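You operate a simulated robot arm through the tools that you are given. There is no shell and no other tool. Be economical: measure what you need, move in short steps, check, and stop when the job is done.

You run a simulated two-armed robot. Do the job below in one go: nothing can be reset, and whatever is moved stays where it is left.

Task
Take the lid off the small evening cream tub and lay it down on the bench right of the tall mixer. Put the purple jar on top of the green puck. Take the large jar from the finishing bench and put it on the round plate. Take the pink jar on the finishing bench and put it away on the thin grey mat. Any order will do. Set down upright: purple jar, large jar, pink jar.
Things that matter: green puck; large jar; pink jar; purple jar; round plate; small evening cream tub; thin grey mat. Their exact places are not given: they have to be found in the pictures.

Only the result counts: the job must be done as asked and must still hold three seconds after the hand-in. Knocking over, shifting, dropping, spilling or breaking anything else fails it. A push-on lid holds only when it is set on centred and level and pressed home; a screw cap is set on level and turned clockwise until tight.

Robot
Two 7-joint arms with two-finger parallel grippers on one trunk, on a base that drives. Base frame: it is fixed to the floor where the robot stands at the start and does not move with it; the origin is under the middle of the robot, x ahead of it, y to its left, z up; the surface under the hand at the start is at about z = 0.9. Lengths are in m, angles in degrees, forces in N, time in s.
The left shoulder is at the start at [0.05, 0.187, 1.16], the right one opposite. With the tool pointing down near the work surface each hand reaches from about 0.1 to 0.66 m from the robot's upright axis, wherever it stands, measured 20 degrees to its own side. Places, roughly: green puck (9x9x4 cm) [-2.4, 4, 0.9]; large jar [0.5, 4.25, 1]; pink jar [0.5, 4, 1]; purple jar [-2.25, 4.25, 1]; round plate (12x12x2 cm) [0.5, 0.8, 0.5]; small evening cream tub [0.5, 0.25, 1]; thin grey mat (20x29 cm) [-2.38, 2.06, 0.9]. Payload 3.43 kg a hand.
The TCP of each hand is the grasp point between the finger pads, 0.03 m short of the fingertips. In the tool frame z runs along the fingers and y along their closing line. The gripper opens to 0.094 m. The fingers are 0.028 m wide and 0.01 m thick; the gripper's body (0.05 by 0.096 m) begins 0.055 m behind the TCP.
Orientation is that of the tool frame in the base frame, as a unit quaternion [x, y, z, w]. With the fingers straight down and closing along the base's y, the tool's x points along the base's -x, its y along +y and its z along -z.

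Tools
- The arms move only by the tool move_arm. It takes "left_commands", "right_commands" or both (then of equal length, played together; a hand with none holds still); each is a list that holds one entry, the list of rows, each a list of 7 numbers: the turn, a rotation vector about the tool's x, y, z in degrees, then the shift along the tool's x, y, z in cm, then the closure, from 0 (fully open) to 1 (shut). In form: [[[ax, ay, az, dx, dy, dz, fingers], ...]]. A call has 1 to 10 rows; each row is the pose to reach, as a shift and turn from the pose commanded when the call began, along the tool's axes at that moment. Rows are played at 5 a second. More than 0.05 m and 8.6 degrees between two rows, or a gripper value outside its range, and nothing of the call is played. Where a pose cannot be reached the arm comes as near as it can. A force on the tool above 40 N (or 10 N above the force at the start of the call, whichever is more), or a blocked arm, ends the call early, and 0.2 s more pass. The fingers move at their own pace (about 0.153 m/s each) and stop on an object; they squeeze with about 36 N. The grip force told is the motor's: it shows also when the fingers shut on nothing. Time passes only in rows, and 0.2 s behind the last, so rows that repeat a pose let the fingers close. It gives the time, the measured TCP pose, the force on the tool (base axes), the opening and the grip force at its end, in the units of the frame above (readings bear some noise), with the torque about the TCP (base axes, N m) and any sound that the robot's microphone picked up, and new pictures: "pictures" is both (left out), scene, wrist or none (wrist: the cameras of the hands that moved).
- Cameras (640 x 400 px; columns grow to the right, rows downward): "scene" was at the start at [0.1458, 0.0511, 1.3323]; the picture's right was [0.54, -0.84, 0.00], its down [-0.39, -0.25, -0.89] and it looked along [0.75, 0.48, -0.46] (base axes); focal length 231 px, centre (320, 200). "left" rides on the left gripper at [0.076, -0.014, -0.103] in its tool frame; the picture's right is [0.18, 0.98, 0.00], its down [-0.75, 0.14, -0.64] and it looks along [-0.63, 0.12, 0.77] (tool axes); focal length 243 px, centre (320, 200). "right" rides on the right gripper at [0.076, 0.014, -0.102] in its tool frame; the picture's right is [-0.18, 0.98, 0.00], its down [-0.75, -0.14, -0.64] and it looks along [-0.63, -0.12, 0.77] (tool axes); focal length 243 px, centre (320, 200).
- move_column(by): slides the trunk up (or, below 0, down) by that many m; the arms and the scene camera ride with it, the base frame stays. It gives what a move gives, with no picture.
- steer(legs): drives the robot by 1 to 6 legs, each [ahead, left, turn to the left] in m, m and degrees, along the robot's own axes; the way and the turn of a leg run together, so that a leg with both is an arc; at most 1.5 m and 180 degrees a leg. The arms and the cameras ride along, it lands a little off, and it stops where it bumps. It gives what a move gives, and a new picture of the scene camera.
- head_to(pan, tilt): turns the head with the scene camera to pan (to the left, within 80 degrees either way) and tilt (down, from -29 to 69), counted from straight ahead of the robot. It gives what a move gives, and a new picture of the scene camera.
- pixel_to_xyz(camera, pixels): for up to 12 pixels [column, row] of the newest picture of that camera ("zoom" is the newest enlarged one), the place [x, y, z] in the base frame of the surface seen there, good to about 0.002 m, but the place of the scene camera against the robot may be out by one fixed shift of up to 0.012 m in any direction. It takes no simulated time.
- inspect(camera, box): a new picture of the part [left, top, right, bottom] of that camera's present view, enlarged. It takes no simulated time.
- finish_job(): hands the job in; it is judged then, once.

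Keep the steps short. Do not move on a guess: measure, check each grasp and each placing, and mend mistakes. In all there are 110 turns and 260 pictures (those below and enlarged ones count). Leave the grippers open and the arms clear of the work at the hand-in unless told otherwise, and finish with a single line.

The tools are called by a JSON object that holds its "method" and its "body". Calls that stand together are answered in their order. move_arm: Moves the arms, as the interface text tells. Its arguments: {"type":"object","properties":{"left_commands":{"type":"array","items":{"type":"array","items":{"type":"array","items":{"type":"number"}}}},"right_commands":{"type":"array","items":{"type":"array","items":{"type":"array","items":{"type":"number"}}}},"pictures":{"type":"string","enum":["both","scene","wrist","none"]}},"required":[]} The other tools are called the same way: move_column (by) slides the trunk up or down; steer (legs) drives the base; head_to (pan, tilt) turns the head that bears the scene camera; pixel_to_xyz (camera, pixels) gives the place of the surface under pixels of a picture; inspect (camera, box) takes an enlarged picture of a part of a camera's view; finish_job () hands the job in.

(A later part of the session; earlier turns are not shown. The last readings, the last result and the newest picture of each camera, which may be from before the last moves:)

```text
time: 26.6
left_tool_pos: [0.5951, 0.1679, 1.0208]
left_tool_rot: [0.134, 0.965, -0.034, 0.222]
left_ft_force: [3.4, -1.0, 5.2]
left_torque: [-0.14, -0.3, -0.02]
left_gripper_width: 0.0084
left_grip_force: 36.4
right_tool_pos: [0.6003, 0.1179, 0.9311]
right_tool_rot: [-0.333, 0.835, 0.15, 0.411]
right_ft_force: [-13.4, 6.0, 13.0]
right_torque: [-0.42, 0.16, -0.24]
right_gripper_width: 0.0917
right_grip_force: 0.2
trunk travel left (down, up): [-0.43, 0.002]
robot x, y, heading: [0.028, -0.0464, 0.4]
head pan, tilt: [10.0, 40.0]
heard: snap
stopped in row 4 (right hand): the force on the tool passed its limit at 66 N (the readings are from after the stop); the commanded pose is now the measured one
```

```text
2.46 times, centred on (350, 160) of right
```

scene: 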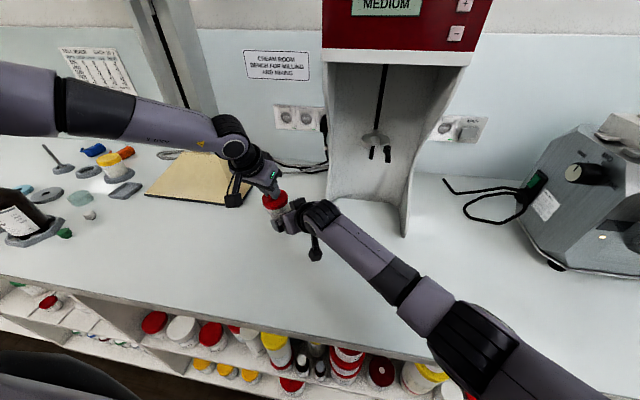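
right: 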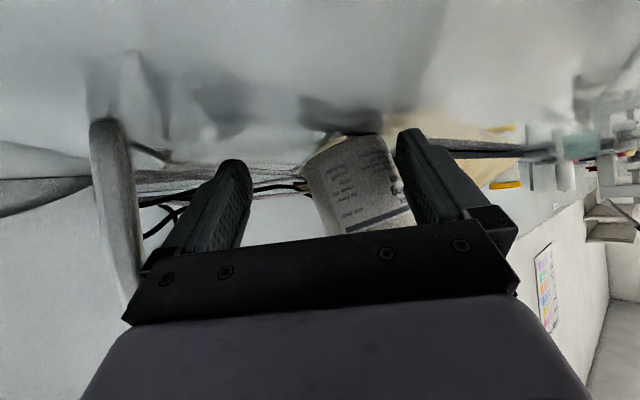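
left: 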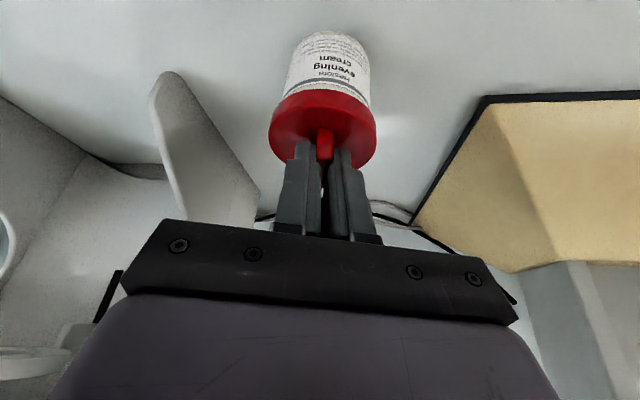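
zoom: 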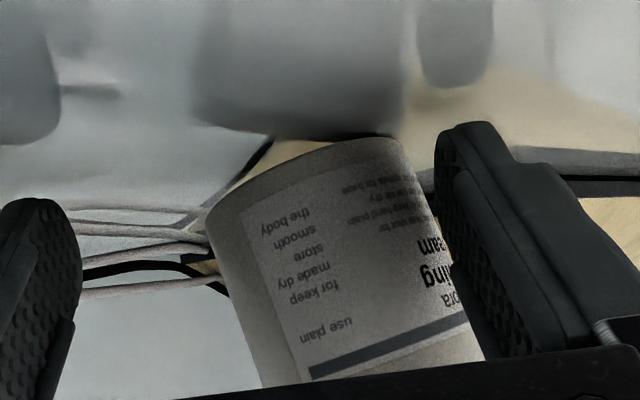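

The lid may have popped partly loose. I'll ease the right hand straight back 3 cm and look again.

{"method": "move_arm", "body": {"right_commands": [[[0, 0, 0, 0, 0, -1, 0], [0, 0, 0, 0, 0, -2, 0], [0, 0, 0, 0, 0, -3, 0], [0, 0, 0, 0, 0, -3, 0]]]}}

{"method": "inspect", "body": {"camera": "left", "box": [200, 0, 440, 200]}}

{"method": "inspect", "body": {"camera": "scene", "box": [250, 180, 310, 230]}}

```text
time: 27.6
left_tool_pos: [0.5941, 0.168, 1.0185]
left_tool_rot: [0.134, 0.966, -0.033, 0.219]
left_ft_force: [0.0, 0.2, 0.3]
left_torque: [0.0, 0.01, -0.04]
left_gripper_width: 0.0083
left_grip_force: 36.1
right_tool_pos: [0.5825, 0.1021, 0.9452]
right_tool_rot: [-0.334, 0.837, 0.148, 0.407]
right_ft_force: [-0.9, 7.3, 0.4]
right_torque: [-0.13, -0.03, 0.14]
right_gripper_width: 0.0906
right_grip_force: 0.1
trunk travel left (down, up): [-0.43, 0.002]
robot x, y, heading: [0.028, -0.0496, -0.1]
head pan, tilt: [10.0, 40.0]
```

scene: 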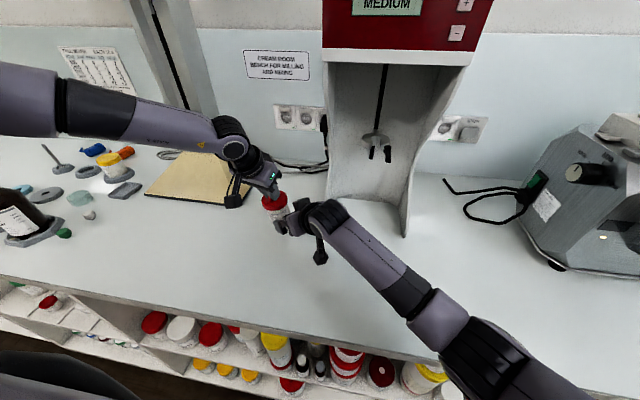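
right: 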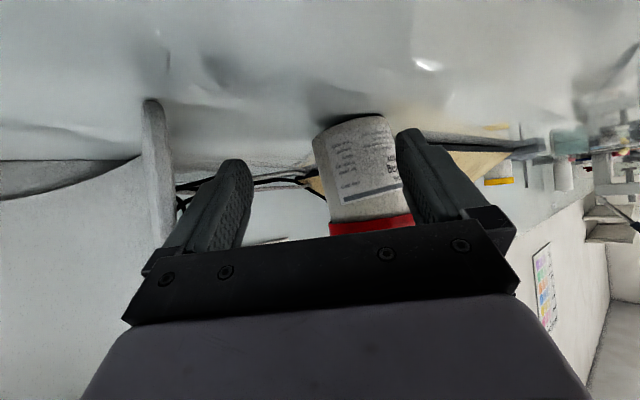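

```text
2.00 times, centred on (320, 100) of left
```

zoom: 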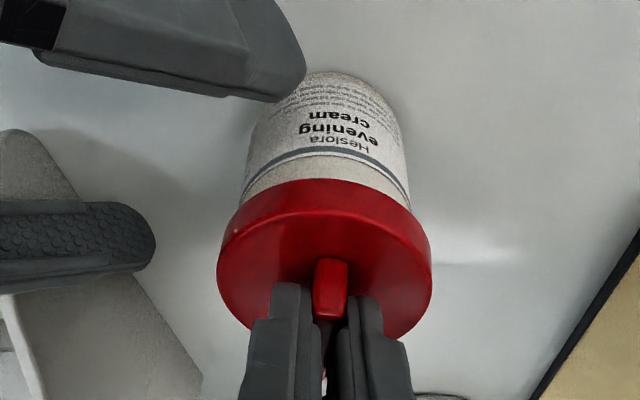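

```text
8.00 times, centred on (280, 205) of scene
```

zoom: 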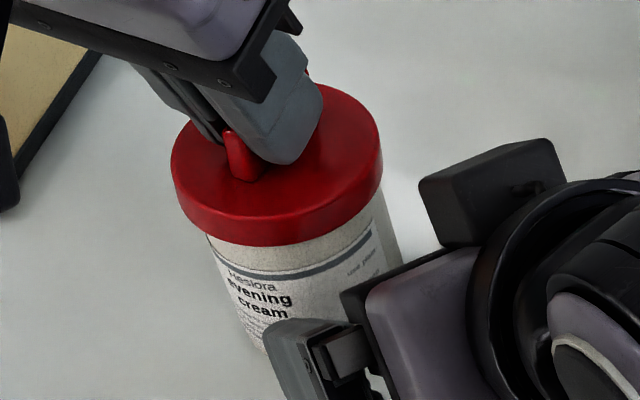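

The lid stands about 8 mm higher on the neck than before, so the snap was the lid releasing. I'll lift the left hand 1.5 cm and see if the tub stays.

{"method": "move_arm", "body": {"left_commands": [[[0, 0, 0, -0.2, 0, -0.45, 1], [0, 0, 0, -0.43, 0, -0.9, 1], [0, 0, 0, -0.65, 0, -1.35, 1]]], "pictures": "wrist"}}

{"method": "inspect", "body": {"camera": "scene", "box": [250, 180, 310, 230]}}

```text
time: 28.4
left_tool_pos: [0.5937, 0.1692, 1.0336]
left_tool_rot: [0.135, 0.966, -0.033, 0.22]
left_ft_force: [-0.9, 0.3, 0.1]
left_torque: [0.0, 0.02, 0.03]
left_gripper_width: 0.0078
left_grip_force: 36.2
right_tool_pos: [0.5822, 0.1022, 0.9471]
right_tool_rot: [-0.333, 0.837, 0.148, 0.408]
right_ft_force: [-1.4, 8.5, -0.1]
right_torque: [-0.15, -0.02, 0.13]
right_gripper_width: 0.0904
right_grip_force: 0.1
trunk travel left (down, up): [-0.43, 0.002]
robot x, y, heading: [0.0304, -0.0509, 0.2]
head pan, tilt: [10.0, 40.0]
```

left: 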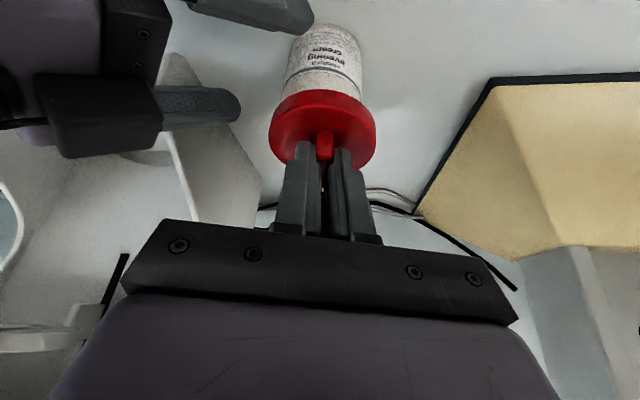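

```text
8.00 times, centred on (280, 205) of scene
```

zoom: 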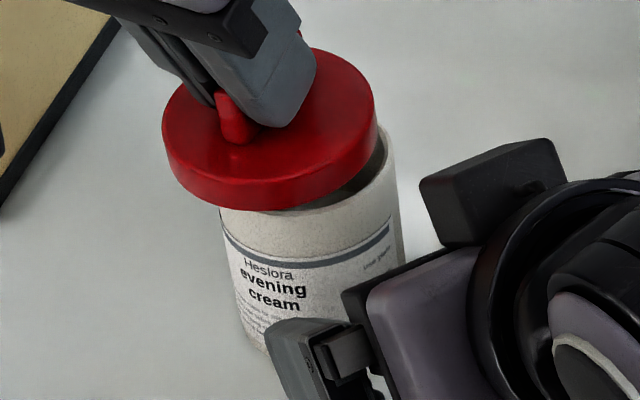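

The lid is free and the tub stands open. I'll lift the lid 6 cm and pull the right hand back, moving toward −x off the tub and the white stand.

{"method": "move_arm", "body": {"left_commands": [[[0, 0, 0, -0.65, 0, -1.35, 1], [0, 0, 0, -1.3, 0, -2.7, 1], [0, 0, 0, -2, 0, -4.0, 1], [0, 0, 0, -2.6, 0, -5.4, 1]]], "right_commands": [[[0, 0, 0, 0.1, 0.9, -1, 0], [0, 0, 0, 0.2, 1.8, -2, 0], [0, 0, 0, 0.3, 2.7, -3, 0], [0, 0, 0, 0.4, 3.7, -3.9, 0]]]}}

{"method": "inspect", "body": {"camera": "scene", "box": [230, 150, 350, 260]}}

```text
time: 29.4
left_tool_pos: [0.5943, 0.1686, 1.0941]
left_tool_rot: [0.133, 0.966, -0.032, 0.22]
left_ft_force: [0.1, 0.1, -0.5]
left_torque: [0.0, 0.01, 0.0]
left_gripper_width: 0.0079
left_grip_force: 35.9
right_tool_pos: [0.5336, 0.105, 0.9662]
right_tool_rot: [-0.333, 0.838, 0.147, 0.408]
right_ft_force: [-0.3, 0.1, -0.6]
right_torque: [0.01, -0.02, 0.02]
right_gripper_width: 0.0942
right_grip_force: 0.0
trunk travel left (down, up): [-0.43, 0.002]
robot x, y, heading: [0.0269, -0.0513, 0.1]
head pan, tilt: [10.0, 40.0]
```

scene: 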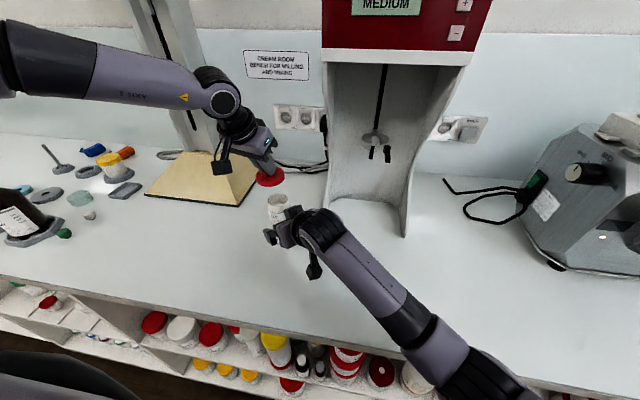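
right: 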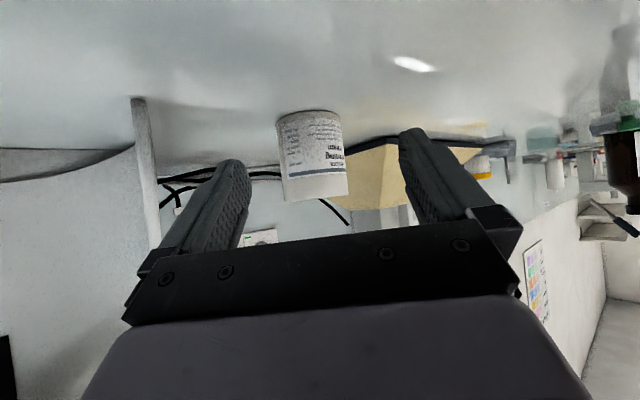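
left: 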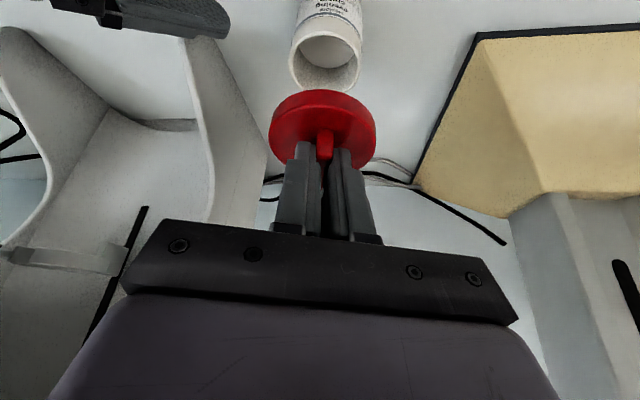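

```text
3.64 times, centred on (290, 205) of scene
```

zoom: 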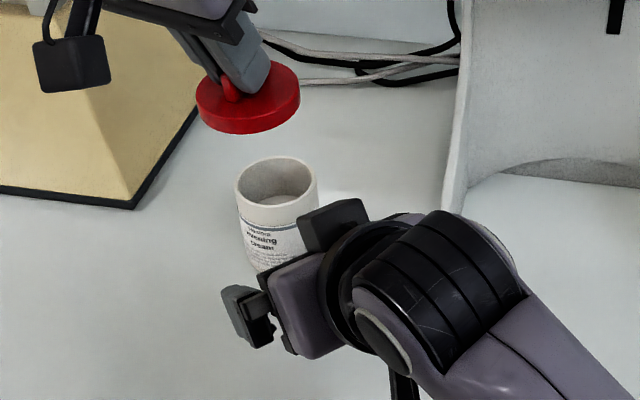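

The tub is upright and the lid is in the left hand. I'll retract the right hand and measure the mixer base.

{"method": "move_arm", "body": {"right_commands": [[[0, 0, 0, 0, 0, -4, 0], [0, 0, 0, 0, 0, -8, 0], [0, 8, 0, 0, 0, -12, 0], [0, 16, 0, -1, -2, -16, 0], [0, 24, 0, -2, -4, -18, 0], [0, 32, 0, -3, -6, -20, 0], [0, 40, 0, -4, -8, -21, 0], [0, 48, 0, -5, -10, -22, 0], [0, 52, 0, -6, -12, -22, 0]]], "pictures": "scene"}}

{"method": "pixel_to_xyz", "body": {"camera": "scene", "pixels": [[243, 206], [145, 196], [258, 175], [277, 200], [277, 222], [324, 224], [300, 260], [270, 180], [270, 172]]}}

```text
time: 31.4
left_tool_pos: [0.5953, 0.1692, 1.092]
left_tool_rot: [0.134, 0.966, -0.032, 0.219]
left_ft_force: [0.7, 0.0, 0.1]
left_torque: [-0.02, 0.01, 0.01]
left_gripper_width: 0.008
left_grip_force: 36.4
right_tool_pos: [0.5129, -0.0713, 1.1541]
right_tool_rot: [-0.364, 0.931, -0.013, -0.002]
right_ft_force: [0.3, 0.0, -0.3]
right_torque: [-0.02, -0.01, -0.03]
right_gripper_width: 0.094
right_grip_force: 0.2
trunk travel left (down, up): [-0.43, 0.002]
robot x, y, heading: [0.0275, -0.0521, -0.1]
head pan, tilt: [10.0, 40.0]
```

scene: 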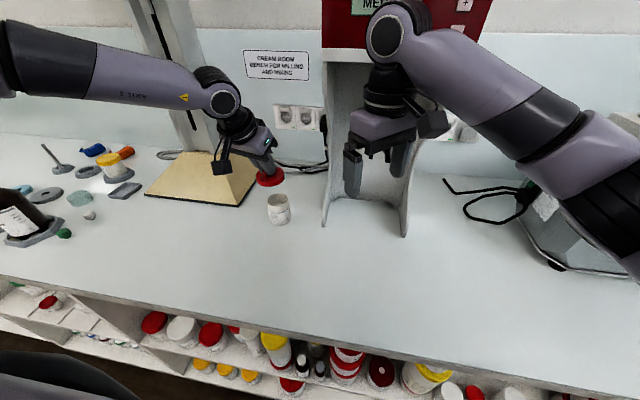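

```text
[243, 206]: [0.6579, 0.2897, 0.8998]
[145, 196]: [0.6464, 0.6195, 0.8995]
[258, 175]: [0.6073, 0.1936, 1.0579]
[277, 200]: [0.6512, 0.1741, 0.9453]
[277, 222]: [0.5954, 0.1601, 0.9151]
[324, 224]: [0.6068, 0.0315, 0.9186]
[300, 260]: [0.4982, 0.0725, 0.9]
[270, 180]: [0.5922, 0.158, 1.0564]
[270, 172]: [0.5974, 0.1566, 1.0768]
```

Mixer's right edge is y≈0.29. I'll lay the lid at about (0.57,0.09). First I'll check where the tub stands with the left camera.

{"method": "pixel_to_xyz", "body": {"camera": "left", "pixels": [[293, 60], [360, 60], [325, 93], [329, 30], [329, 55], [325, 108], [322, 160], [190, 60]]}}

```text
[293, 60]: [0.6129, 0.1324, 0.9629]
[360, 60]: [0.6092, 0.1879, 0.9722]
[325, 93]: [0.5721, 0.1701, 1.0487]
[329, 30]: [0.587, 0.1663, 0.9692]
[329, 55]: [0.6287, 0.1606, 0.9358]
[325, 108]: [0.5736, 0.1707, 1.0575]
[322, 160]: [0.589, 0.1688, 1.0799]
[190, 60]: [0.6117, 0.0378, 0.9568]
```

Tub now centred at (0.613,0.16), rim z 0.97. I'll carry the lid sideways to (0.555,0.095) at height while the right hand moves back.

{"method": "move_arm", "body": {"left_commands": [[[0, 0, 0, 0, 0, 0, 1], [0, 0.6, 0, 0.6, -2.1, -0.3, 1], [0, 1.3, 0, 1.2, -4.2, -0.5, 1], [0, 1.3, 0, 1.8, -6.3, -0.8, 1], [0, 1.3, 0, 2.32, -8.2, -1.1, 1], [0, 1.3, 0, 2.32, -8.2, -1.1, 1]]], "right_commands": [[[0, 0, 0, 3, 0, 0, 0], [0, 0, 0, 6, 0, 0, 0], [0, 0, 0, 9, 0, 0, 0], [0, 0, 0, 12, 0, 0, 0], [0, 0, 0, 12, 0, 0, 0], [0, 0, 0, 12, 0, 0, 0]]], "pictures": "none"}}

{"method": "move_arm", "body": {"left_commands": [[[0, 0, 0, 1.4, 0, 3, 1], [0, 0, 0, 2.8, 0, 6, 1], [0, 0, 0, 4.2, 0, 9, 1], [0, 0, 0, 4.9, 0, 10.6, 1], [0, 0, 0, 4.9, 0, 10.6, 1]]]}}

```text
time: 32.8
left_tool_pos: [0.5474, 0.0971, 1.0924]
left_tool_rot: [0.134, 0.968, -0.03, 0.208]
left_ft_force: [-0.2, 0.3, -0.1]
left_torque: [0.03, 0.02, 0.01]
left_gripper_width: 0.008
left_grip_force: 36.0
right_tool_pos: [0.4254, -0.1518, 1.1555]
right_tool_rot: [-0.365, 0.931, -0.013, -0.001]
right_ft_force: [0.4, -0.5, -0.2]
right_torque: [-0.02, 0.01, -0.01]
right_gripper_width: 0.094
right_grip_force: 0.1
trunk travel left (down, up): [-0.43, 0.002]
robot x, y, heading: [0.0257, -0.0506, 0.0]
head pan, tilt: [10.0, 40.0]
```

```text
time: 34.0
left_tool_pos: [0.5289, 0.1221, 0.99]
left_tool_rot: [0.135, 0.968, -0.031, 0.208]
left_ft_force: [-0.7, 0.0, 0.1]
left_torque: [-0.01, -0.03, -0.01]
left_gripper_width: 0.008
left_grip_force: 36.0
left hand out of reach, approached as far as the arm can: row 2, 3, 4, 5
right_tool_pos: [0.4254, -0.1511, 1.1565]
right_tool_rot: [-0.364, 0.931, -0.013, -0.001]
right_ft_force: [-0.6, -0.7, 0.4]
right_torque: [0.03, -0.01, 0.03]
right_gripper_width: 0.0941
right_grip_force: 0.0
trunk travel left (down, up): [-0.43, 0.002]
robot x, y, heading: [0.0256, -0.0505, 0.2]
head pan, tilt: [10.0, 40.0]
```

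scene: 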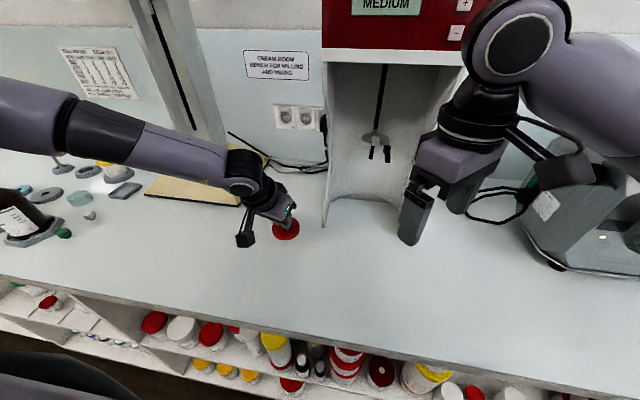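
left: 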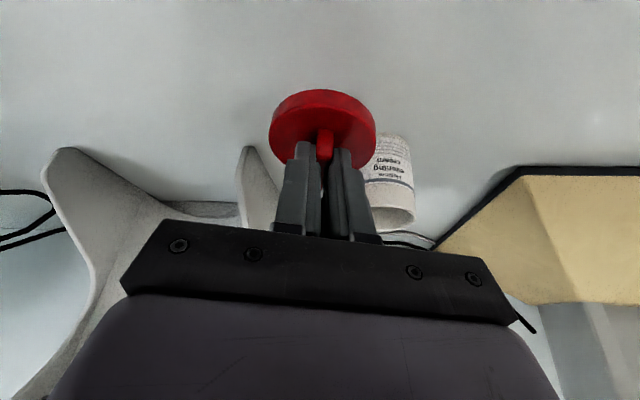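

The trunk is too high for this reach. I'll lower it 3 cm and shift the hand to the right.

{"method": "move_column", "body": {"by": -0.03}}

{"method": "move_arm", "body": {"left_commands": [[[0, 0, 0, 0, -1, 0, 1], [0, 0, 0, 0, -2, 0, 1], [0, 0, 0, 0, -3, 0, 1], [0, 0, 0, 0, -3, 0, 1]]], "pictures": "wrist"}}

```text
time: 34.7
left_tool_pos: [0.5288, 0.1203, 0.96]
left_tool_rot: [0.135, 0.968, -0.032, 0.21]
left_ft_force: [-0.3, -0.2, 0.8]
left_torque: [0.04, 0.03, -0.01]
left_gripper_width: 0.008
left_grip_force: 36.1
right_tool_pos: [0.4254, -0.1507, 1.1262]
right_tool_rot: [-0.364, 0.931, -0.014, -0.001]
right_ft_force: [0.7, 0.1, -0.1]
right_torque: [0.02, 0.0, 0.02]
right_gripper_width: 0.0941
right_grip_force: 0.1
trunk travel left (down, up): [-0.4, 0.032]
robot x, y, heading: [0.0242, -0.0514, -0.0]
head pan, tilt: [10.0, 40.0]
```

```text
time: 35.7
left_tool_pos: [0.5131, 0.105, 0.969]
left_tool_rot: [0.135, 0.968, -0.031, 0.209]
left_ft_force: [0.1, 0.4, -0.3]
left_torque: [0.03, 0.02, 0.02]
left_gripper_width: 0.0081
left_grip_force: 35.9
left hand out of reach, approached as far as the arm can: row 1, 2, 3, 4
right_tool_pos: [0.4245, -0.1506, 1.1274]
right_tool_rot: [-0.365, 0.931, -0.013, -0.001]
right_ft_force: [0.0, 0.0, -0.2]
right_torque: [0.01, -0.03, 0.01]
right_gripper_width: 0.0939
right_grip_force: 0.1
trunk travel left (down, up): [-0.4, 0.032]
robot x, y, heading: [0.0288, -0.049, 0.5]
head pan, tilt: [10.0, 40.0]
```

left: 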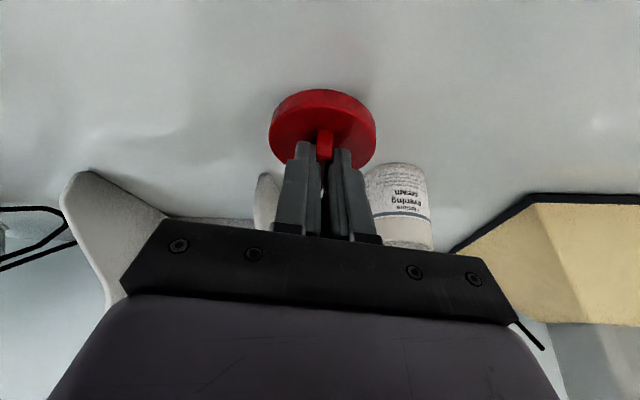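

I'll drive the base 6 cm right, with the lid 1.7 cm above the bench and clear of everything, and then position the lid.

{"method": "steer", "body": {"legs": [[0, -0.06, 0]]}}

{"method": "move_arm", "body": {"left_commands": [[[0, 0, 0, -1, 1.2, -0.5, 1], [0, 0, 0, -1.8, 2.5, -0.8, 1], [0, 0, 0, -2.2, 3.8, -1.0, 1], [0, 0, 0, -2.2, 4.8, -1.0, 1], [0, 0, 0, -2.2, 4.8, -1.0, 1]]], "pictures": "wrist"}}

```text
time: 36.9
left_tool_pos: [0.512, 0.0443, 0.9686]
left_tool_rot: [0.133, 0.969, -0.031, 0.208]
left_ft_force: [0.3, -0.1, -0.1]
left_torque: [0.01, -0.01, 0.01]
left_gripper_width: 0.0078
left_grip_force: 35.6
right_tool_pos: [0.4246, -0.2118, 1.126]
right_tool_rot: [-0.364, 0.931, -0.012, -0.001]
right_ft_force: [0.1, 0.0, -0.6]
right_torque: [0.02, 0.02, -0.02]
right_gripper_width: 0.0941
right_grip_force: 0.1
trunk travel left (down, up): [-0.4, 0.032]
robot x, y, heading: [0.0269, -0.1116, 0.2]
head pan, tilt: [10.0, 40.0]
```

scene: 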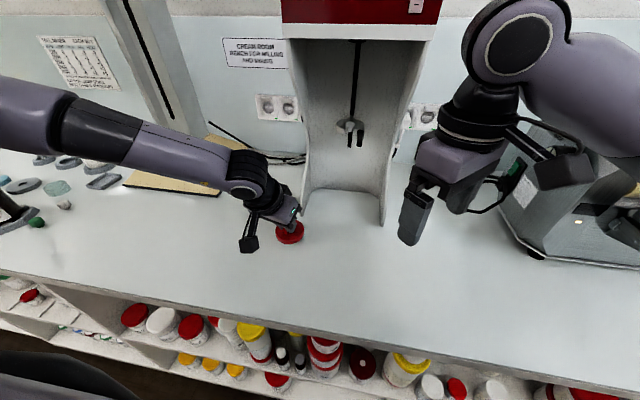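

```text
time: 38.1
left_tool_pos: [0.5418, 0.0868, 0.9871]
left_tool_rot: [0.135, 0.968, -0.032, 0.209]
left_ft_force: [0.3, 0.4, -0.1]
left_torque: [-0.01, 0.0, 0.04]
left_gripper_width: 0.008
left_grip_force: 36.2
right_tool_pos: [0.4247, -0.2106, 1.1262]
right_tool_rot: [-0.364, 0.931, -0.013, -0.001]
right_ft_force: [0.4, 0.6, -0.6]
right_torque: [0.0, -0.01, -0.03]
right_gripper_width: 0.0937
right_grip_force: 0.0
trunk travel left (down, up): [-0.4, 0.032]
robot x, y, heading: [0.0263, -0.1111, 0.1]
head pan, tilt: [10.0, 40.0]
```

left: 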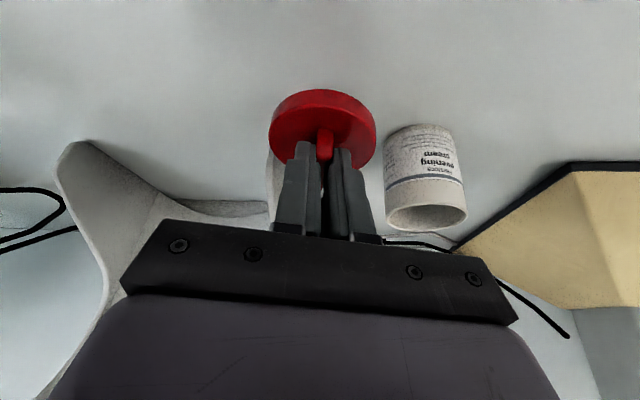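

{"method": "move_arm", "body": {"left_commands": [[[0, 0, 0, 0.5, 0, 1.1, 1], [0, 0, 0, 1.0, 0, 2.2, 1], [0, 0, 0, 1.3, 0, 2.95, 1], [0, 0, 0, 1.42, 0, 3.2, 1]]], "pictures": "wrist"}}

{"method": "inspect", "body": {"camera": "scene", "box": [260, 200, 330, 260]}}

```text
time: 39.1
left_tool_pos: [0.5402, 0.0867, 0.9513]
left_tool_rot: [0.134, 0.968, -0.031, 0.209]
left_ft_force: [1.1, -0.9, 0.3]
left_torque: [-0.02, 0.0, -0.02]
left_gripper_width: 0.0082
left_grip_force: 36.6
right_tool_pos: [0.4245, -0.2111, 1.1264]
right_tool_rot: [-0.365, 0.931, -0.014, -0.002]
right_ft_force: [0.1, 0.2, 0.7]
right_torque: [-0.01, -0.03, 0.0]
right_gripper_width: 0.0939
right_grip_force: 0.1
trunk travel left (down, up): [-0.4, 0.032]
robot x, y, heading: [0.0263, -0.1101, 0.2]
head pan, tilt: [10.0, 40.0]
```

left: 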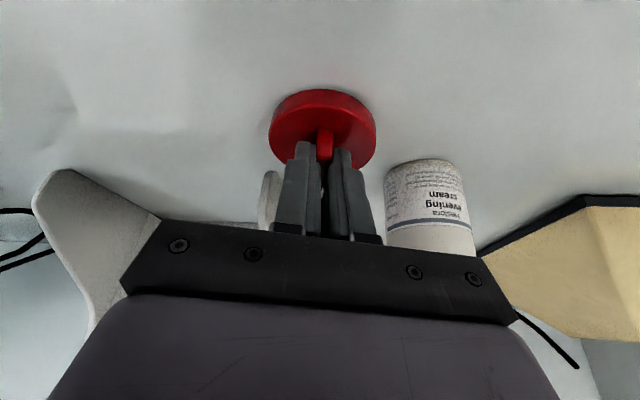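

```text
6.67 times, centred on (295, 230) of scene
```

zoom: 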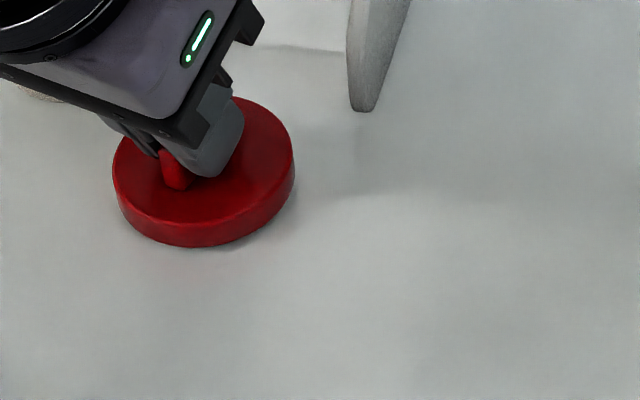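

Nearly down. I'll lower it by millimetres until contact shows.

{"method": "move_arm", "body": {"left_commands": [[[0, 0, 0, 0.08, 0, 0.18, 1], [0, 0, 0, 0.16, 0, 0.36, 1], [0, 0, 0, 0.16, 0, 0.36, 1]]], "pictures": "none"}}

```text
time: 39.9
left_tool_pos: [0.5404, 0.0857, 0.9491]
left_tool_rot: [0.133, 0.968, -0.031, 0.21]
left_ft_force: [-0.9, -1.0, 1.8]
left_torque: [0.02, 0.09, 0.0]
left_gripper_width: 0.0081
left_grip_force: 35.5
right_tool_pos: [0.4248, -0.2115, 1.1262]
right_tool_rot: [-0.365, 0.931, -0.013, -0.001]
right_ft_force: [-0.1, -0.2, 0.3]
right_torque: [0.0, -0.01, 0.0]
right_gripper_width: 0.0941
right_grip_force: 0.1
trunk travel left (down, up): [-0.4, 0.032]
robot x, y, heading: [0.0287, -0.1075, 0.1]
head pan, tilt: [10.0, 40.0]
```

There is contact. I'll open part-way so the fingers stay off the tub, and withdraw along the tool axis.

{"method": "move_arm", "body": {"left_commands": [[[0, 0, 0, 0, 0, 0, 0.7], [0, 0, 0, 0, 0, 0, 0.6], [0, 0, 0, 0, 0, -1.5, 0.6], [0, 0, 0, 0, 0, -4, 0.6], [0, 0, 0, -1, 0, -8, 0.4], [0, 0, 0, -2, 0, -12, 0], [0, 0, 0, -3, 0, -16, 0]]]}}

{"method": "inspect", "body": {"camera": "scene", "box": [230, 180, 330, 260]}}

```text
time: 41.5
left_tool_pos: [0.5033, 0.0986, 1.1078]
left_tool_rot: [0.135, 0.968, -0.032, 0.209]
left_ft_force: [-0.5, -0.5, 0.1]
left_torque: [-0.02, 0.0, -0.03]
left_gripper_width: 0.0939
left_grip_force: 0.1
right_tool_pos: [0.4244, -0.2107, 1.1264]
right_tool_rot: [-0.365, 0.931, -0.014, 0.0]
right_ft_force: [-0.4, 0.6, 0.3]
right_torque: [0.01, 0.0, -0.01]
right_gripper_width: 0.0939
right_grip_force: 0.0
trunk travel left (down, up): [-0.4, 0.032]
robot x, y, heading: [0.029, -0.1115, -0.0]
head pan, tilt: [10.0, 40.0]
```

scene: 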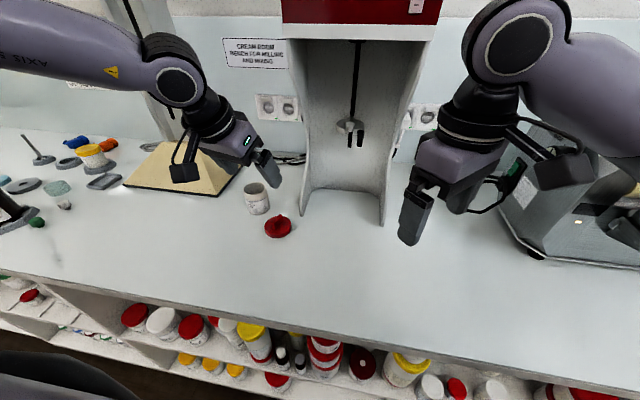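
left: 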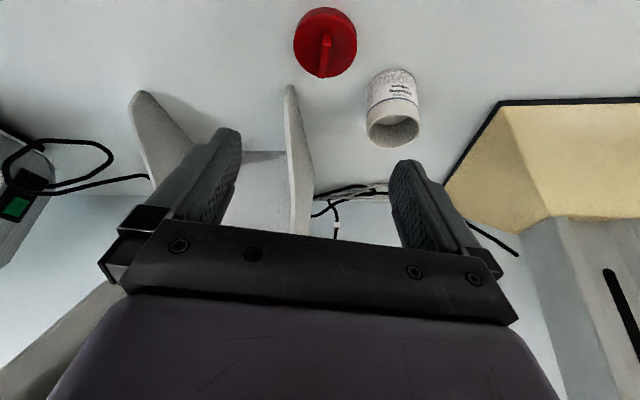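

```text
5.00 times, centred on (280, 220) of scene
```

zoom: 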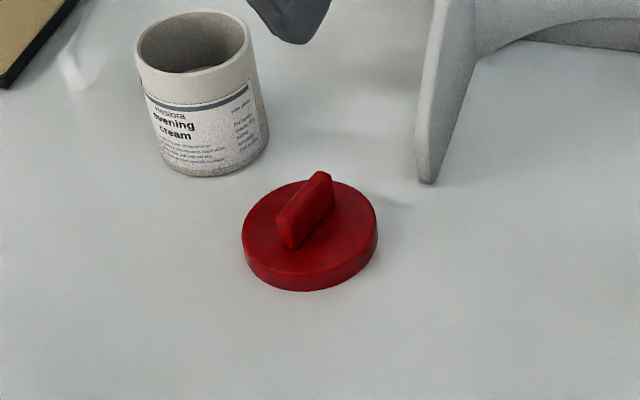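

The lid lies flat and the tub is upright. I'll level the hands and pull them back before driving to the finishing bench.

{"method": "move_arm", "body": {"left_commands": [[[0, 4, 0, 1.5, 0, -2, 0], [0, 8, 0, 3, 0, -4, 0], [0, 12, 0, 4.5, 0, -6, 0], [0, 16, 0, 6, 0, -8, 0], [0, 20, 0, 7.5, 0, -9.5, 0], [0, 24, 0, 8.8, 0, -10.5, 0]]], "right_commands": [[[0, 0, 7, 1, 1, -1, 0], [0, 0, 14, 2, 2, -2, 0], [0, 0, 21, 3, 3, -3, 0], [0, 0, 28, 4, 4, -4, 0], [0, 0, 35, 5, 5, -5, 0], [0, 0, 42.7, 6, 5.5, -6, 0]]], "pictures": "none"}}

{"method": "steer", "body": {"legs": [[-0.35, 0, 0]]}}

{"method": "move_arm", "body": {"left_commands": [[[0, 0, -8, 1, 1, 0, 0], [0, 0, -15.8, 2, 2, 0, 0], [0, 0, -15.8, 2, 2, 0, 0]]], "pictures": "none"}}

{"method": "head_to", "body": {"pan": 60, "tilt": 40}}

```text
time: 42.9
left_tool_pos: [0.3831, 0.1312, 1.1666]
left_tool_rot: [0.139, 0.99, -0.004, 0.002]
left_ft_force: [-0.3, 0.2, 0.1]
left_torque: [0.0, 0.01, -0.03]
left_gripper_width: 0.0939
left_grip_force: 0.1
right_tool_pos: [0.3423, -0.2097, 1.185]
right_tool_rot: [0.001, 1.0, -0.013, 0.004]
right_ft_force: [0.4, -0.1, 0.3]
right_torque: [0.03, -0.02, -0.01]
right_gripper_width: 0.0941
right_grip_force: 0.1
trunk travel left (down, up): [-0.4, 0.032]
robot x, y, heading: [0.0288, -0.1101, 0.1]
head pan, tilt: [10.0, 40.0]
```

```text
time: 45.2
left_tool_pos: [0.0346, 0.1294, 1.1671]
left_tool_rot: [0.138, 0.99, -0.003, 0.003]
left_ft_force: [0.3, -0.8, -0.2]
left_torque: [-0.01, -0.03, 0.02]
left_gripper_width: 0.094
left_grip_force: 0.1
right_tool_pos: [-0.0091, -0.213, 1.1862]
right_tool_rot: [0.0, 1.0, -0.012, 0.004]
right_ft_force: [-0.1, -1.4, 1.2]
right_torque: [0.0, -0.03, 0.02]
right_gripper_width: 0.0941
right_grip_force: 0.0
trunk travel left (down, up): [-0.4, 0.032]
robot x, y, heading: [-0.3242, -0.1105, 0.2]
head pan, tilt: [10.0, 40.0]
```

scene: 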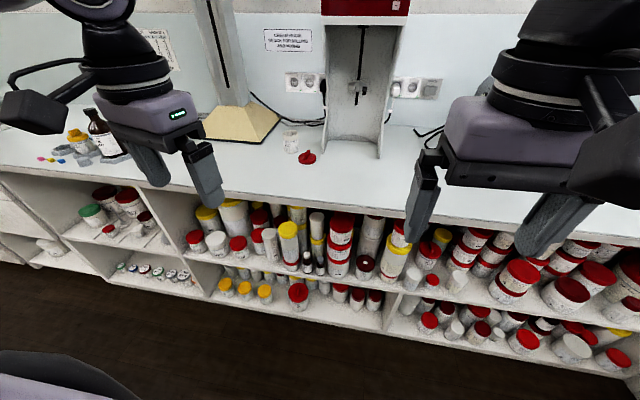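

```text
time: 46.0
left_tool_pos: [0.0209, 0.1542, 1.1657]
left_tool_rot: [0.001, 1.0, -0.003, 0.001]
left_ft_force: [0.1, -0.1, 0.4]
left_torque: [-0.01, 0.02, 0.01]
left_gripper_width: 0.0939
left_grip_force: 0.1
right_tool_pos: [-0.0095, -0.2109, 1.1852]
right_tool_rot: [0.0, 1.0, -0.012, 0.003]
right_ft_force: [0.6, 0.4, 0.8]
right_torque: [0.0, 0.01, 0.01]
right_gripper_width: 0.0943
right_grip_force: 0.0
trunk travel left (down, up): [-0.4, 0.032]
robot x, y, heading: [-0.3237, -0.1109, 0.6]
head pan, tilt: [10.0, 40.0]
```

```text
time: 47.2
left_tool_pos: [0.0206, 0.1543, 1.1663]
left_tool_rot: [0.001, 1.0, -0.004, 0.002]
left_ft_force: [-1.0, -0.1, -0.2]
left_torque: [0.01, 0.0, -0.04]
left_gripper_width: 0.0941
left_grip_force: 0.1
right_tool_pos: [-0.0094, -0.2118, 1.1861]
right_tool_rot: [0.0, 1.0, -0.012, 0.003]
right_ft_force: [0.5, 0.0, -0.2]
right_torque: [0.03, 0.01, 0.0]
right_gripper_width: 0.0939
right_grip_force: 0.2
trunk travel left (down, up): [-0.4, 0.032]
robot x, y, heading: [-0.3241, -0.1112, 0.1]
head pan, tilt: [60.0, 40.0]
```

scene: 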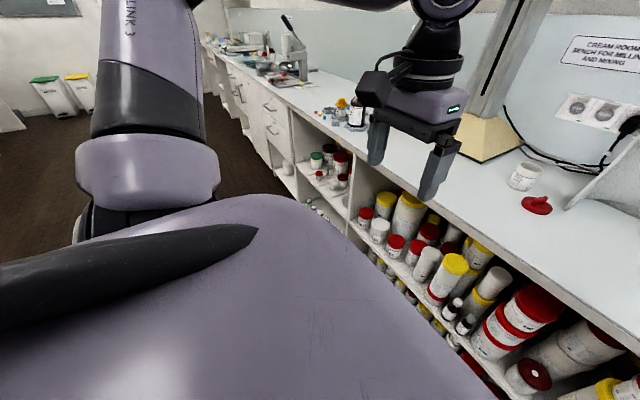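

Next I'll drive left about 0.8 m to see the shelf under the bench where the round plate should be.

{"method": "steer", "body": {"legs": [[0, 0.85, 0]]}}

{"method": "head_to", "body": {"pan": 0, "tilt": 48}}

```text
time: 55.1
left_tool_pos: [0.0143, 1.0121, 1.1666]
left_tool_rot: [-0.002, 1.0, -0.004, 0.002]
left_ft_force: [0.0, 0.6, 0.2]
left_torque: [0.02, 0.03, 0.0]
left_gripper_width: 0.0939
left_grip_force: 0.1
right_tool_pos: [-0.0133, 0.6457, 1.1842]
right_tool_rot: [-0.003, 1.0, -0.012, 0.003]
right_ft_force: [-0.1, 0.1, 0.7]
right_torque: [0.0, 0.01, 0.01]
right_gripper_width: 0.094
right_grip_force: 0.0
trunk travel left (down, up): [-0.4, 0.032]
robot x, y, heading: [-0.3274, 0.7435, 0.4]
head pan, tilt: [60.0, 40.0]
```

scene: 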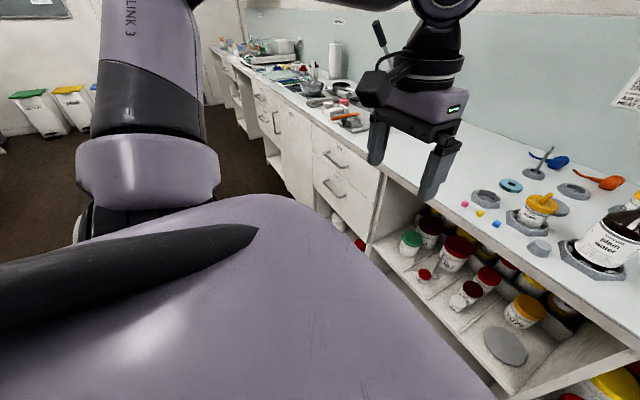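

```text
time: 56.4
left_tool_pos: [0.0149, 1.0113, 1.1666]
left_tool_rot: [-0.001, 1.0, -0.003, 0.002]
left_ft_force: [-0.4, 0.7, -0.6]
left_torque: [0.0, 0.01, 0.0]
left_gripper_width: 0.0941
left_grip_force: 0.1
right_tool_pos: [-0.013, 0.6465, 1.1849]
right_tool_rot: [-0.003, 1.0, -0.012, 0.003]
right_ft_force: [0.8, -0.4, 0.1]
right_torque: [-0.04, -0.01, 0.01]
right_gripper_width: 0.094
right_grip_force: 0.1
trunk travel left (down, up): [-0.4, 0.032]
robot x, y, heading: [-0.3283, 0.7441, 0.2]
head pan, tilt: [0.0, 48.0]
```

scene: 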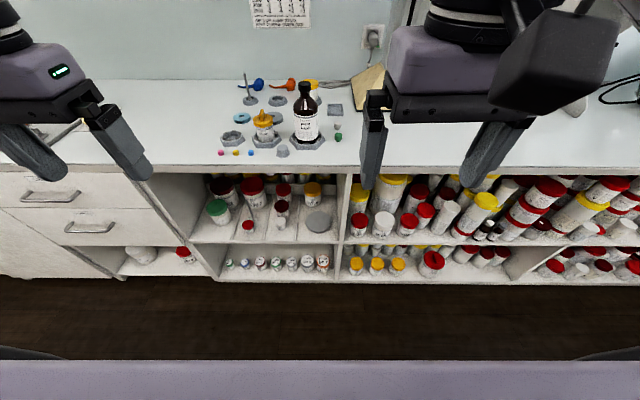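

The round grey plate is on the upper shelf at (318,220). I'll enlarge and measure it.

{"method": "inspect", "body": {"camera": "scene", "box": [190, 165, 360, 275]}}

{"method": "pixel_to_xyz", "body": {"camera": "scene", "pixels": [[318, 221], [304, 221], [333, 221], [318, 211], [318, 231], [300, 238], [300, 175], [340, 200], [346, 225], [312, 190], [280, 215], [300, 168]]}}

```text
3.64 times, centred on (275, 220) of scene
```

zoom: 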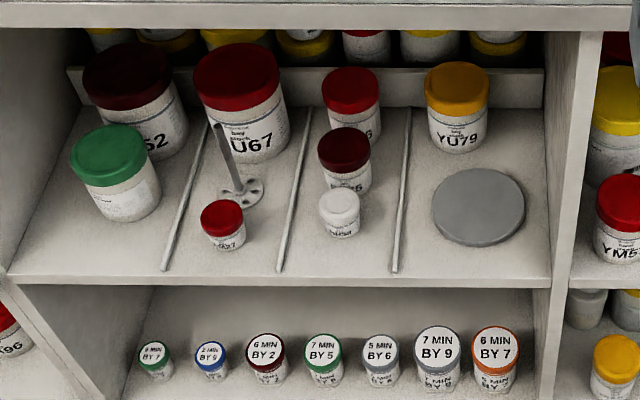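

```text
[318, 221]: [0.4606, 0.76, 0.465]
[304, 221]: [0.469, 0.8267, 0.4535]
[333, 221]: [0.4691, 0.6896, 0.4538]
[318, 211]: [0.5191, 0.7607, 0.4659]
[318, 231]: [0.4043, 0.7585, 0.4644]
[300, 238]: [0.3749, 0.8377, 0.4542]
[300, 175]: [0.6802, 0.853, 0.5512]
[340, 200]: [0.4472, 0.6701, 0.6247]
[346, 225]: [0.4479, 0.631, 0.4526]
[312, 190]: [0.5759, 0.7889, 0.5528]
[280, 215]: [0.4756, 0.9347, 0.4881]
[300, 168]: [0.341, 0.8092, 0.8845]
```

The plate's centre is about (0.463,0.76), top z 0.466. Now I'll drive along the bench to the finishing bench at y≈4.1.

{"method": "steer", "body": {"legs": [[0, 1.2, 0], [0, 1.2, 0], [0, 0.95, 0]]}}

{"method": "head_to", "body": {"pan": 0, "tilt": 35}}

```text
time: 86.1
left_tool_pos: [0.0846, 4.3731, 1.166]
left_tool_rot: [0.021, 1.0, -0.004, 0.003]
left_ft_force: [-0.1, -0.2, 0.9]
left_torque: [-0.01, 0.03, 0.02]
left_gripper_width: 0.0943
left_grip_force: 0.1
right_tool_pos: [0.0421, 4.0092, 1.1854]
right_tool_rot: [0.02, 1.0, -0.014, 0.004]
right_ft_force: [-0.3, -1.0, 0.5]
right_torque: [-0.01, -0.01, -0.01]
right_gripper_width: 0.0936
right_grip_force: 0.1
trunk travel left (down, up): [-0.4, 0.032]
robot x, y, heading: [-0.2747, 4.1185, -1.9]
head pan, tilt: [0.0, 48.0]
```

scene: 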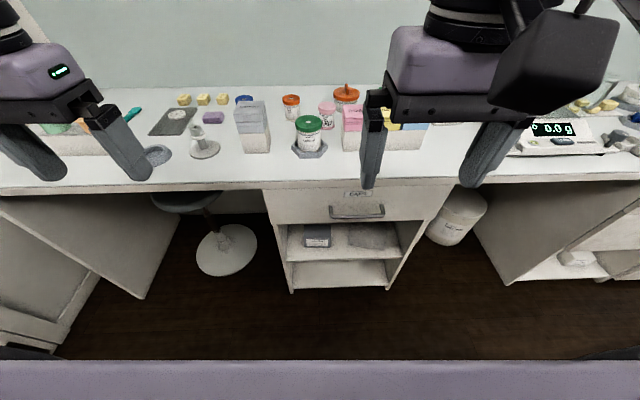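

```text
time: 86.8
left_tool_pos: [0.085, 4.374, 1.1656]
left_tool_rot: [0.021, 1.0, -0.004, 0.003]
left_ft_force: [-0.3, -0.1, 0.1]
left_torque: [0.0, 0.0, 0.0]
left_gripper_width: 0.0939
left_grip_force: 0.0
right_tool_pos: [0.0402, 4.0085, 1.1856]
right_tool_rot: [0.019, 1.0, -0.012, 0.003]
right_ft_force: [0.4, -0.7, -0.1]
right_torque: [-0.01, -0.03, 0.0]
right_gripper_width: 0.0941
right_grip_force: 0.1
trunk travel left (down, up): [-0.4, 0.032]
robot x, y, heading: [-0.2664, 4.1198, -2.0]
head pan, tilt: [0.0, 35.0]
```

scene: 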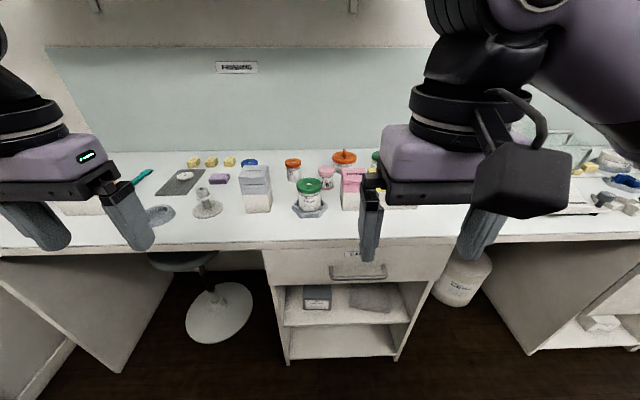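

I'm at the "FINISHING" bench. I'll enlarge the jars there.

{"method": "inspect", "body": {"camera": "scene", "box": [230, 140, 390, 240]}}

{"method": "pixel_to_xyz", "body": {"camera": "scene", "pixels": [[309, 182], [309, 205], [325, 168], [325, 180], [292, 162], [292, 175], [344, 155], [352, 172], [256, 170], [256, 205], [345, 165]]}}

```text
4.00 times, centred on (310, 190) of scene
```

zoom: 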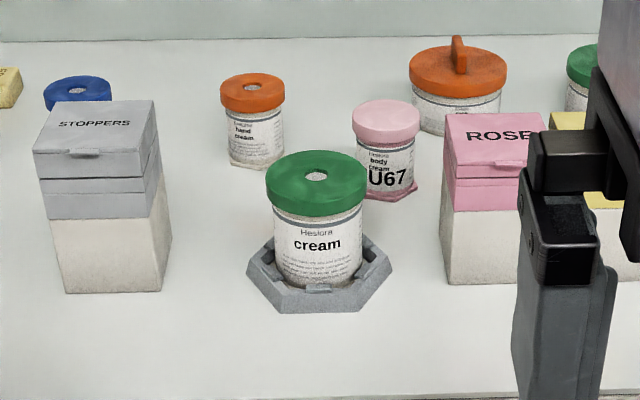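

```text
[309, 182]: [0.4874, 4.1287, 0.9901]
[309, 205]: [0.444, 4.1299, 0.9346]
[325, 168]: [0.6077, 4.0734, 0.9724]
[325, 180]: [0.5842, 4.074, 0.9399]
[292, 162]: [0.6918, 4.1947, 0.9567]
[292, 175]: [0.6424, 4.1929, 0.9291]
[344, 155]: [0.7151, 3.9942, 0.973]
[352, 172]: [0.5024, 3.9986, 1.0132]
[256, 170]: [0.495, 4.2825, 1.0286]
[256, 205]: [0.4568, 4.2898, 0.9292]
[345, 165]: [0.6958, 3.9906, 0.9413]
```

By position, the green-lidded cream jar in the hex tray (0.487,4.13) is the large jar. The pink-lidded "body cream" jar at (0.60,4.07) is the pink jar. I'll lower the trunk to its start height and drive in so the right hand can reach the pink jar.

{"method": "steer", "body": {"legs": [[0, 0.12, 2], [0.25, 0, 0]]}}

{"method": "move_column", "body": {"by": -0.025}}

{"method": "inspect", "body": {"camera": "right", "box": [0, 0, 640, 400]}}

```text
time: 89.9
left_tool_pos: [0.3263, 4.507, 1.1662]
left_tool_rot: [0.003, 1.0, -0.004, 0.002]
left_ft_force: [-0.3, 0.0, 0.2]
left_torque: [0.0, 0.02, 0.0]
left_gripper_width: 0.0938
left_grip_force: 0.0
right_tool_pos: [0.2967, 4.141, 1.1847]
right_tool_rot: [0.0, 1.0, -0.013, 0.003]
right_ft_force: [0.2, 0.2, -0.5]
right_torque: [-0.01, -0.03, -0.02]
right_gripper_width: 0.0941
right_grip_force: 0.1
trunk travel left (down, up): [-0.4, 0.032]
robot x, y, heading: [-0.0191, 4.2411, 0.3]
head pan, tilt: [0.0, 35.0]
```

scene: 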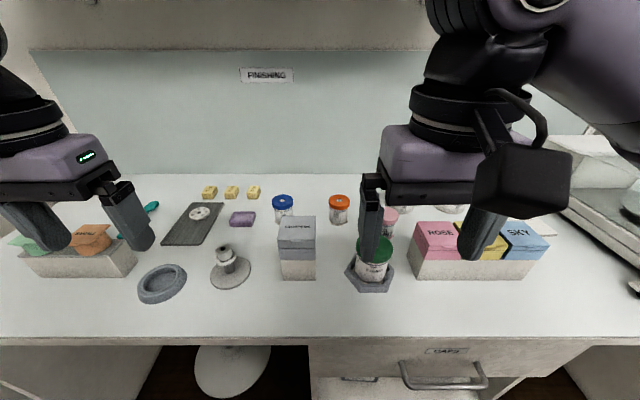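

```text
time: 90.6
left_tool_pos: [0.3261, 4.5068, 1.1416]
left_tool_rot: [0.004, 1.0, -0.002, 0.003]
left_ft_force: [-0.6, -0.2, -0.3]
left_torque: [0.01, 0.03, 0.01]
left_gripper_width: 0.0939
left_grip_force: 0.1
right_tool_pos: [0.2953, 4.1413, 1.1594]
right_tool_rot: [0.002, 1.0, -0.012, 0.004]
right_ft_force: [-0.5, 0.1, 0.4]
right_torque: [-0.01, 0.0, 0.0]
right_gripper_width: 0.0941
right_grip_force: 0.1
trunk travel left (down, up): [-0.375, 0.057]
robot x, y, heading: [-0.0193, 4.2402, -0.2]
head pan, tilt: [0.0, 35.0]
```

```text
1.00 times, centred on (320, 200) of right (not enlarged: the box is as wide or as high as the picture)
```

zoom: 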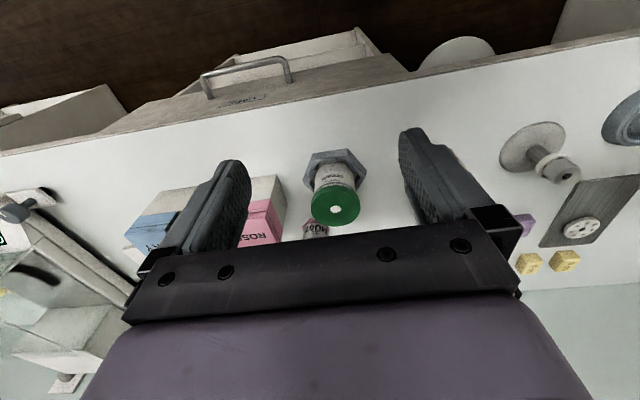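

The right hand is already near the large jar. I'll take it first, measuring with this wrist picture.

{"method": "pixel_to_xyz", "body": {"camera": "zoom", "pixels": [[335, 195], [312, 205], [360, 205], [335, 186], [335, 224], [335, 170], [335, 155], [363, 168], [310, 160], [345, 150], [316, 222], [262, 215]]}}

{"method": "inspect", "body": {"camera": "right", "box": [290, 130, 390, 240]}}

```text
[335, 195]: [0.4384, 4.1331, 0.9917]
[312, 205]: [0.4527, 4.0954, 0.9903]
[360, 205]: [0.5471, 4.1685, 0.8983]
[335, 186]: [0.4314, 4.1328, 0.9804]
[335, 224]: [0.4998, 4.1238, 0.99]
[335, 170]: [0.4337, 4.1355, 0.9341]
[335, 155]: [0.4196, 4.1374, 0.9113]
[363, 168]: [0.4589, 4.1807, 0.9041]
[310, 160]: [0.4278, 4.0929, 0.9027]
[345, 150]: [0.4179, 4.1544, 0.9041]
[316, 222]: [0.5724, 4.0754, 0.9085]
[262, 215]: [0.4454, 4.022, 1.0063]
```

```text
3.64 times, centred on (340, 185) of right
```

zoom: 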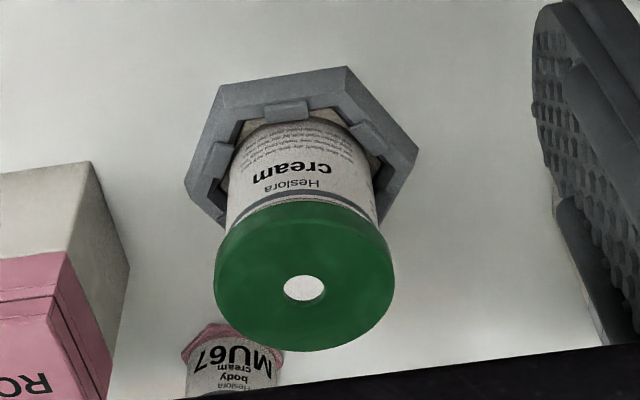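

{"method": "pixel_to_xyz", "body": {"camera": "zoom", "pixels": [[218, 270], [391, 275], [303, 225], [300, 345], [303, 268], [290, 105], [290, 120], [230, 140], [310, 196], [230, 200], [373, 195], [210, 170]]}}

```text
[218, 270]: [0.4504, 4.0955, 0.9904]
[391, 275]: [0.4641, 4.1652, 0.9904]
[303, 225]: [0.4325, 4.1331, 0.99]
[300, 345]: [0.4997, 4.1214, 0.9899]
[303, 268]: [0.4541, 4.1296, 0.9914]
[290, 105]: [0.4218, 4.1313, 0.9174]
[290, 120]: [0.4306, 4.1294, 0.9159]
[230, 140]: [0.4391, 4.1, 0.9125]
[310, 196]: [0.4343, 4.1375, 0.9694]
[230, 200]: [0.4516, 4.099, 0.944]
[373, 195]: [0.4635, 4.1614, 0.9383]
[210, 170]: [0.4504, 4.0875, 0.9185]
```

Measured: lid centre (0.466,4.130), lid z 0.969–0.990, tray rim 0.918. I'll grip the body from the front with a 58° tilt, which suits both the tray and the shelf. First the pre-grasp pose.

{"method": "move_arm", "body": {"right_commands": [[[-1.4, -7, 0, 0, 0, 0, 0], [-1.4, -14.5, 0, 0, 0, 1, 0], [-1.4, -22, 0, -1, 0, 3, 0], [-1.4, -29, 0, -2, -0.2, 5, 0], [-1.4, -36, 0, -3, -0.4, 7.5, 0], [-1.4, -43, 0, -4, -0.6, 10, 0], [-1.4, -50, 0, -5, -0.7, 12.5, 0], [-1.4, -57.6, 0, -5.6, -0.8, 14.7, 0], [-1.4, -57.6, 0, -5.6, -0.8, 14.7, 0]]]}}

```text
time: 92.6
left_tool_pos: [0.326, 4.5068, 1.1416]
left_tool_rot: [0.003, 1.0, -0.003, 0.002]
left_ft_force: [0.6, -0.7, 0.3]
left_torque: [-0.01, 0.03, 0.01]
left_gripper_width: 0.094
left_grip_force: 0.0
right_tool_pos: [0.3541, 4.133, 1.0131]
right_tool_rot: [-0.005, 0.875, 0.0, 0.484]
right_ft_force: [-0.5, -0.3, -0.2]
right_torque: [-0.01, 0.02, 0.0]
right_gripper_width: 0.0941
right_grip_force: 0.1
right hand out of reach, approached as far as the arm can: row 8, 9
trunk travel left (down, up): [-0.375, 0.057]
robot x, y, heading: [-0.0185, 4.2425, 0.2]
head pan, tilt: [0.0, 35.0]
```

scene: 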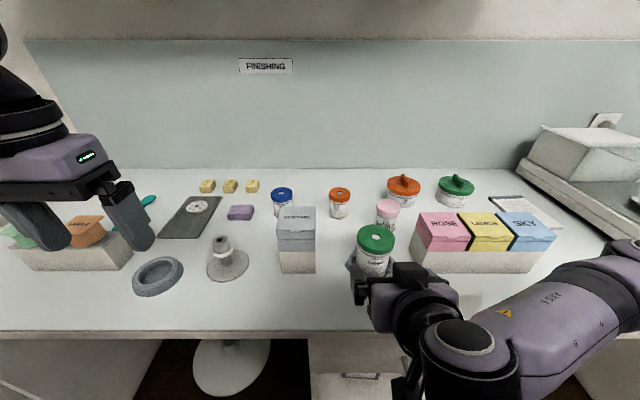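
right: 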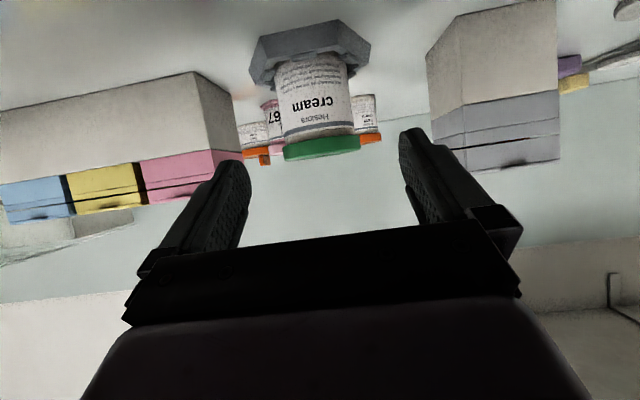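

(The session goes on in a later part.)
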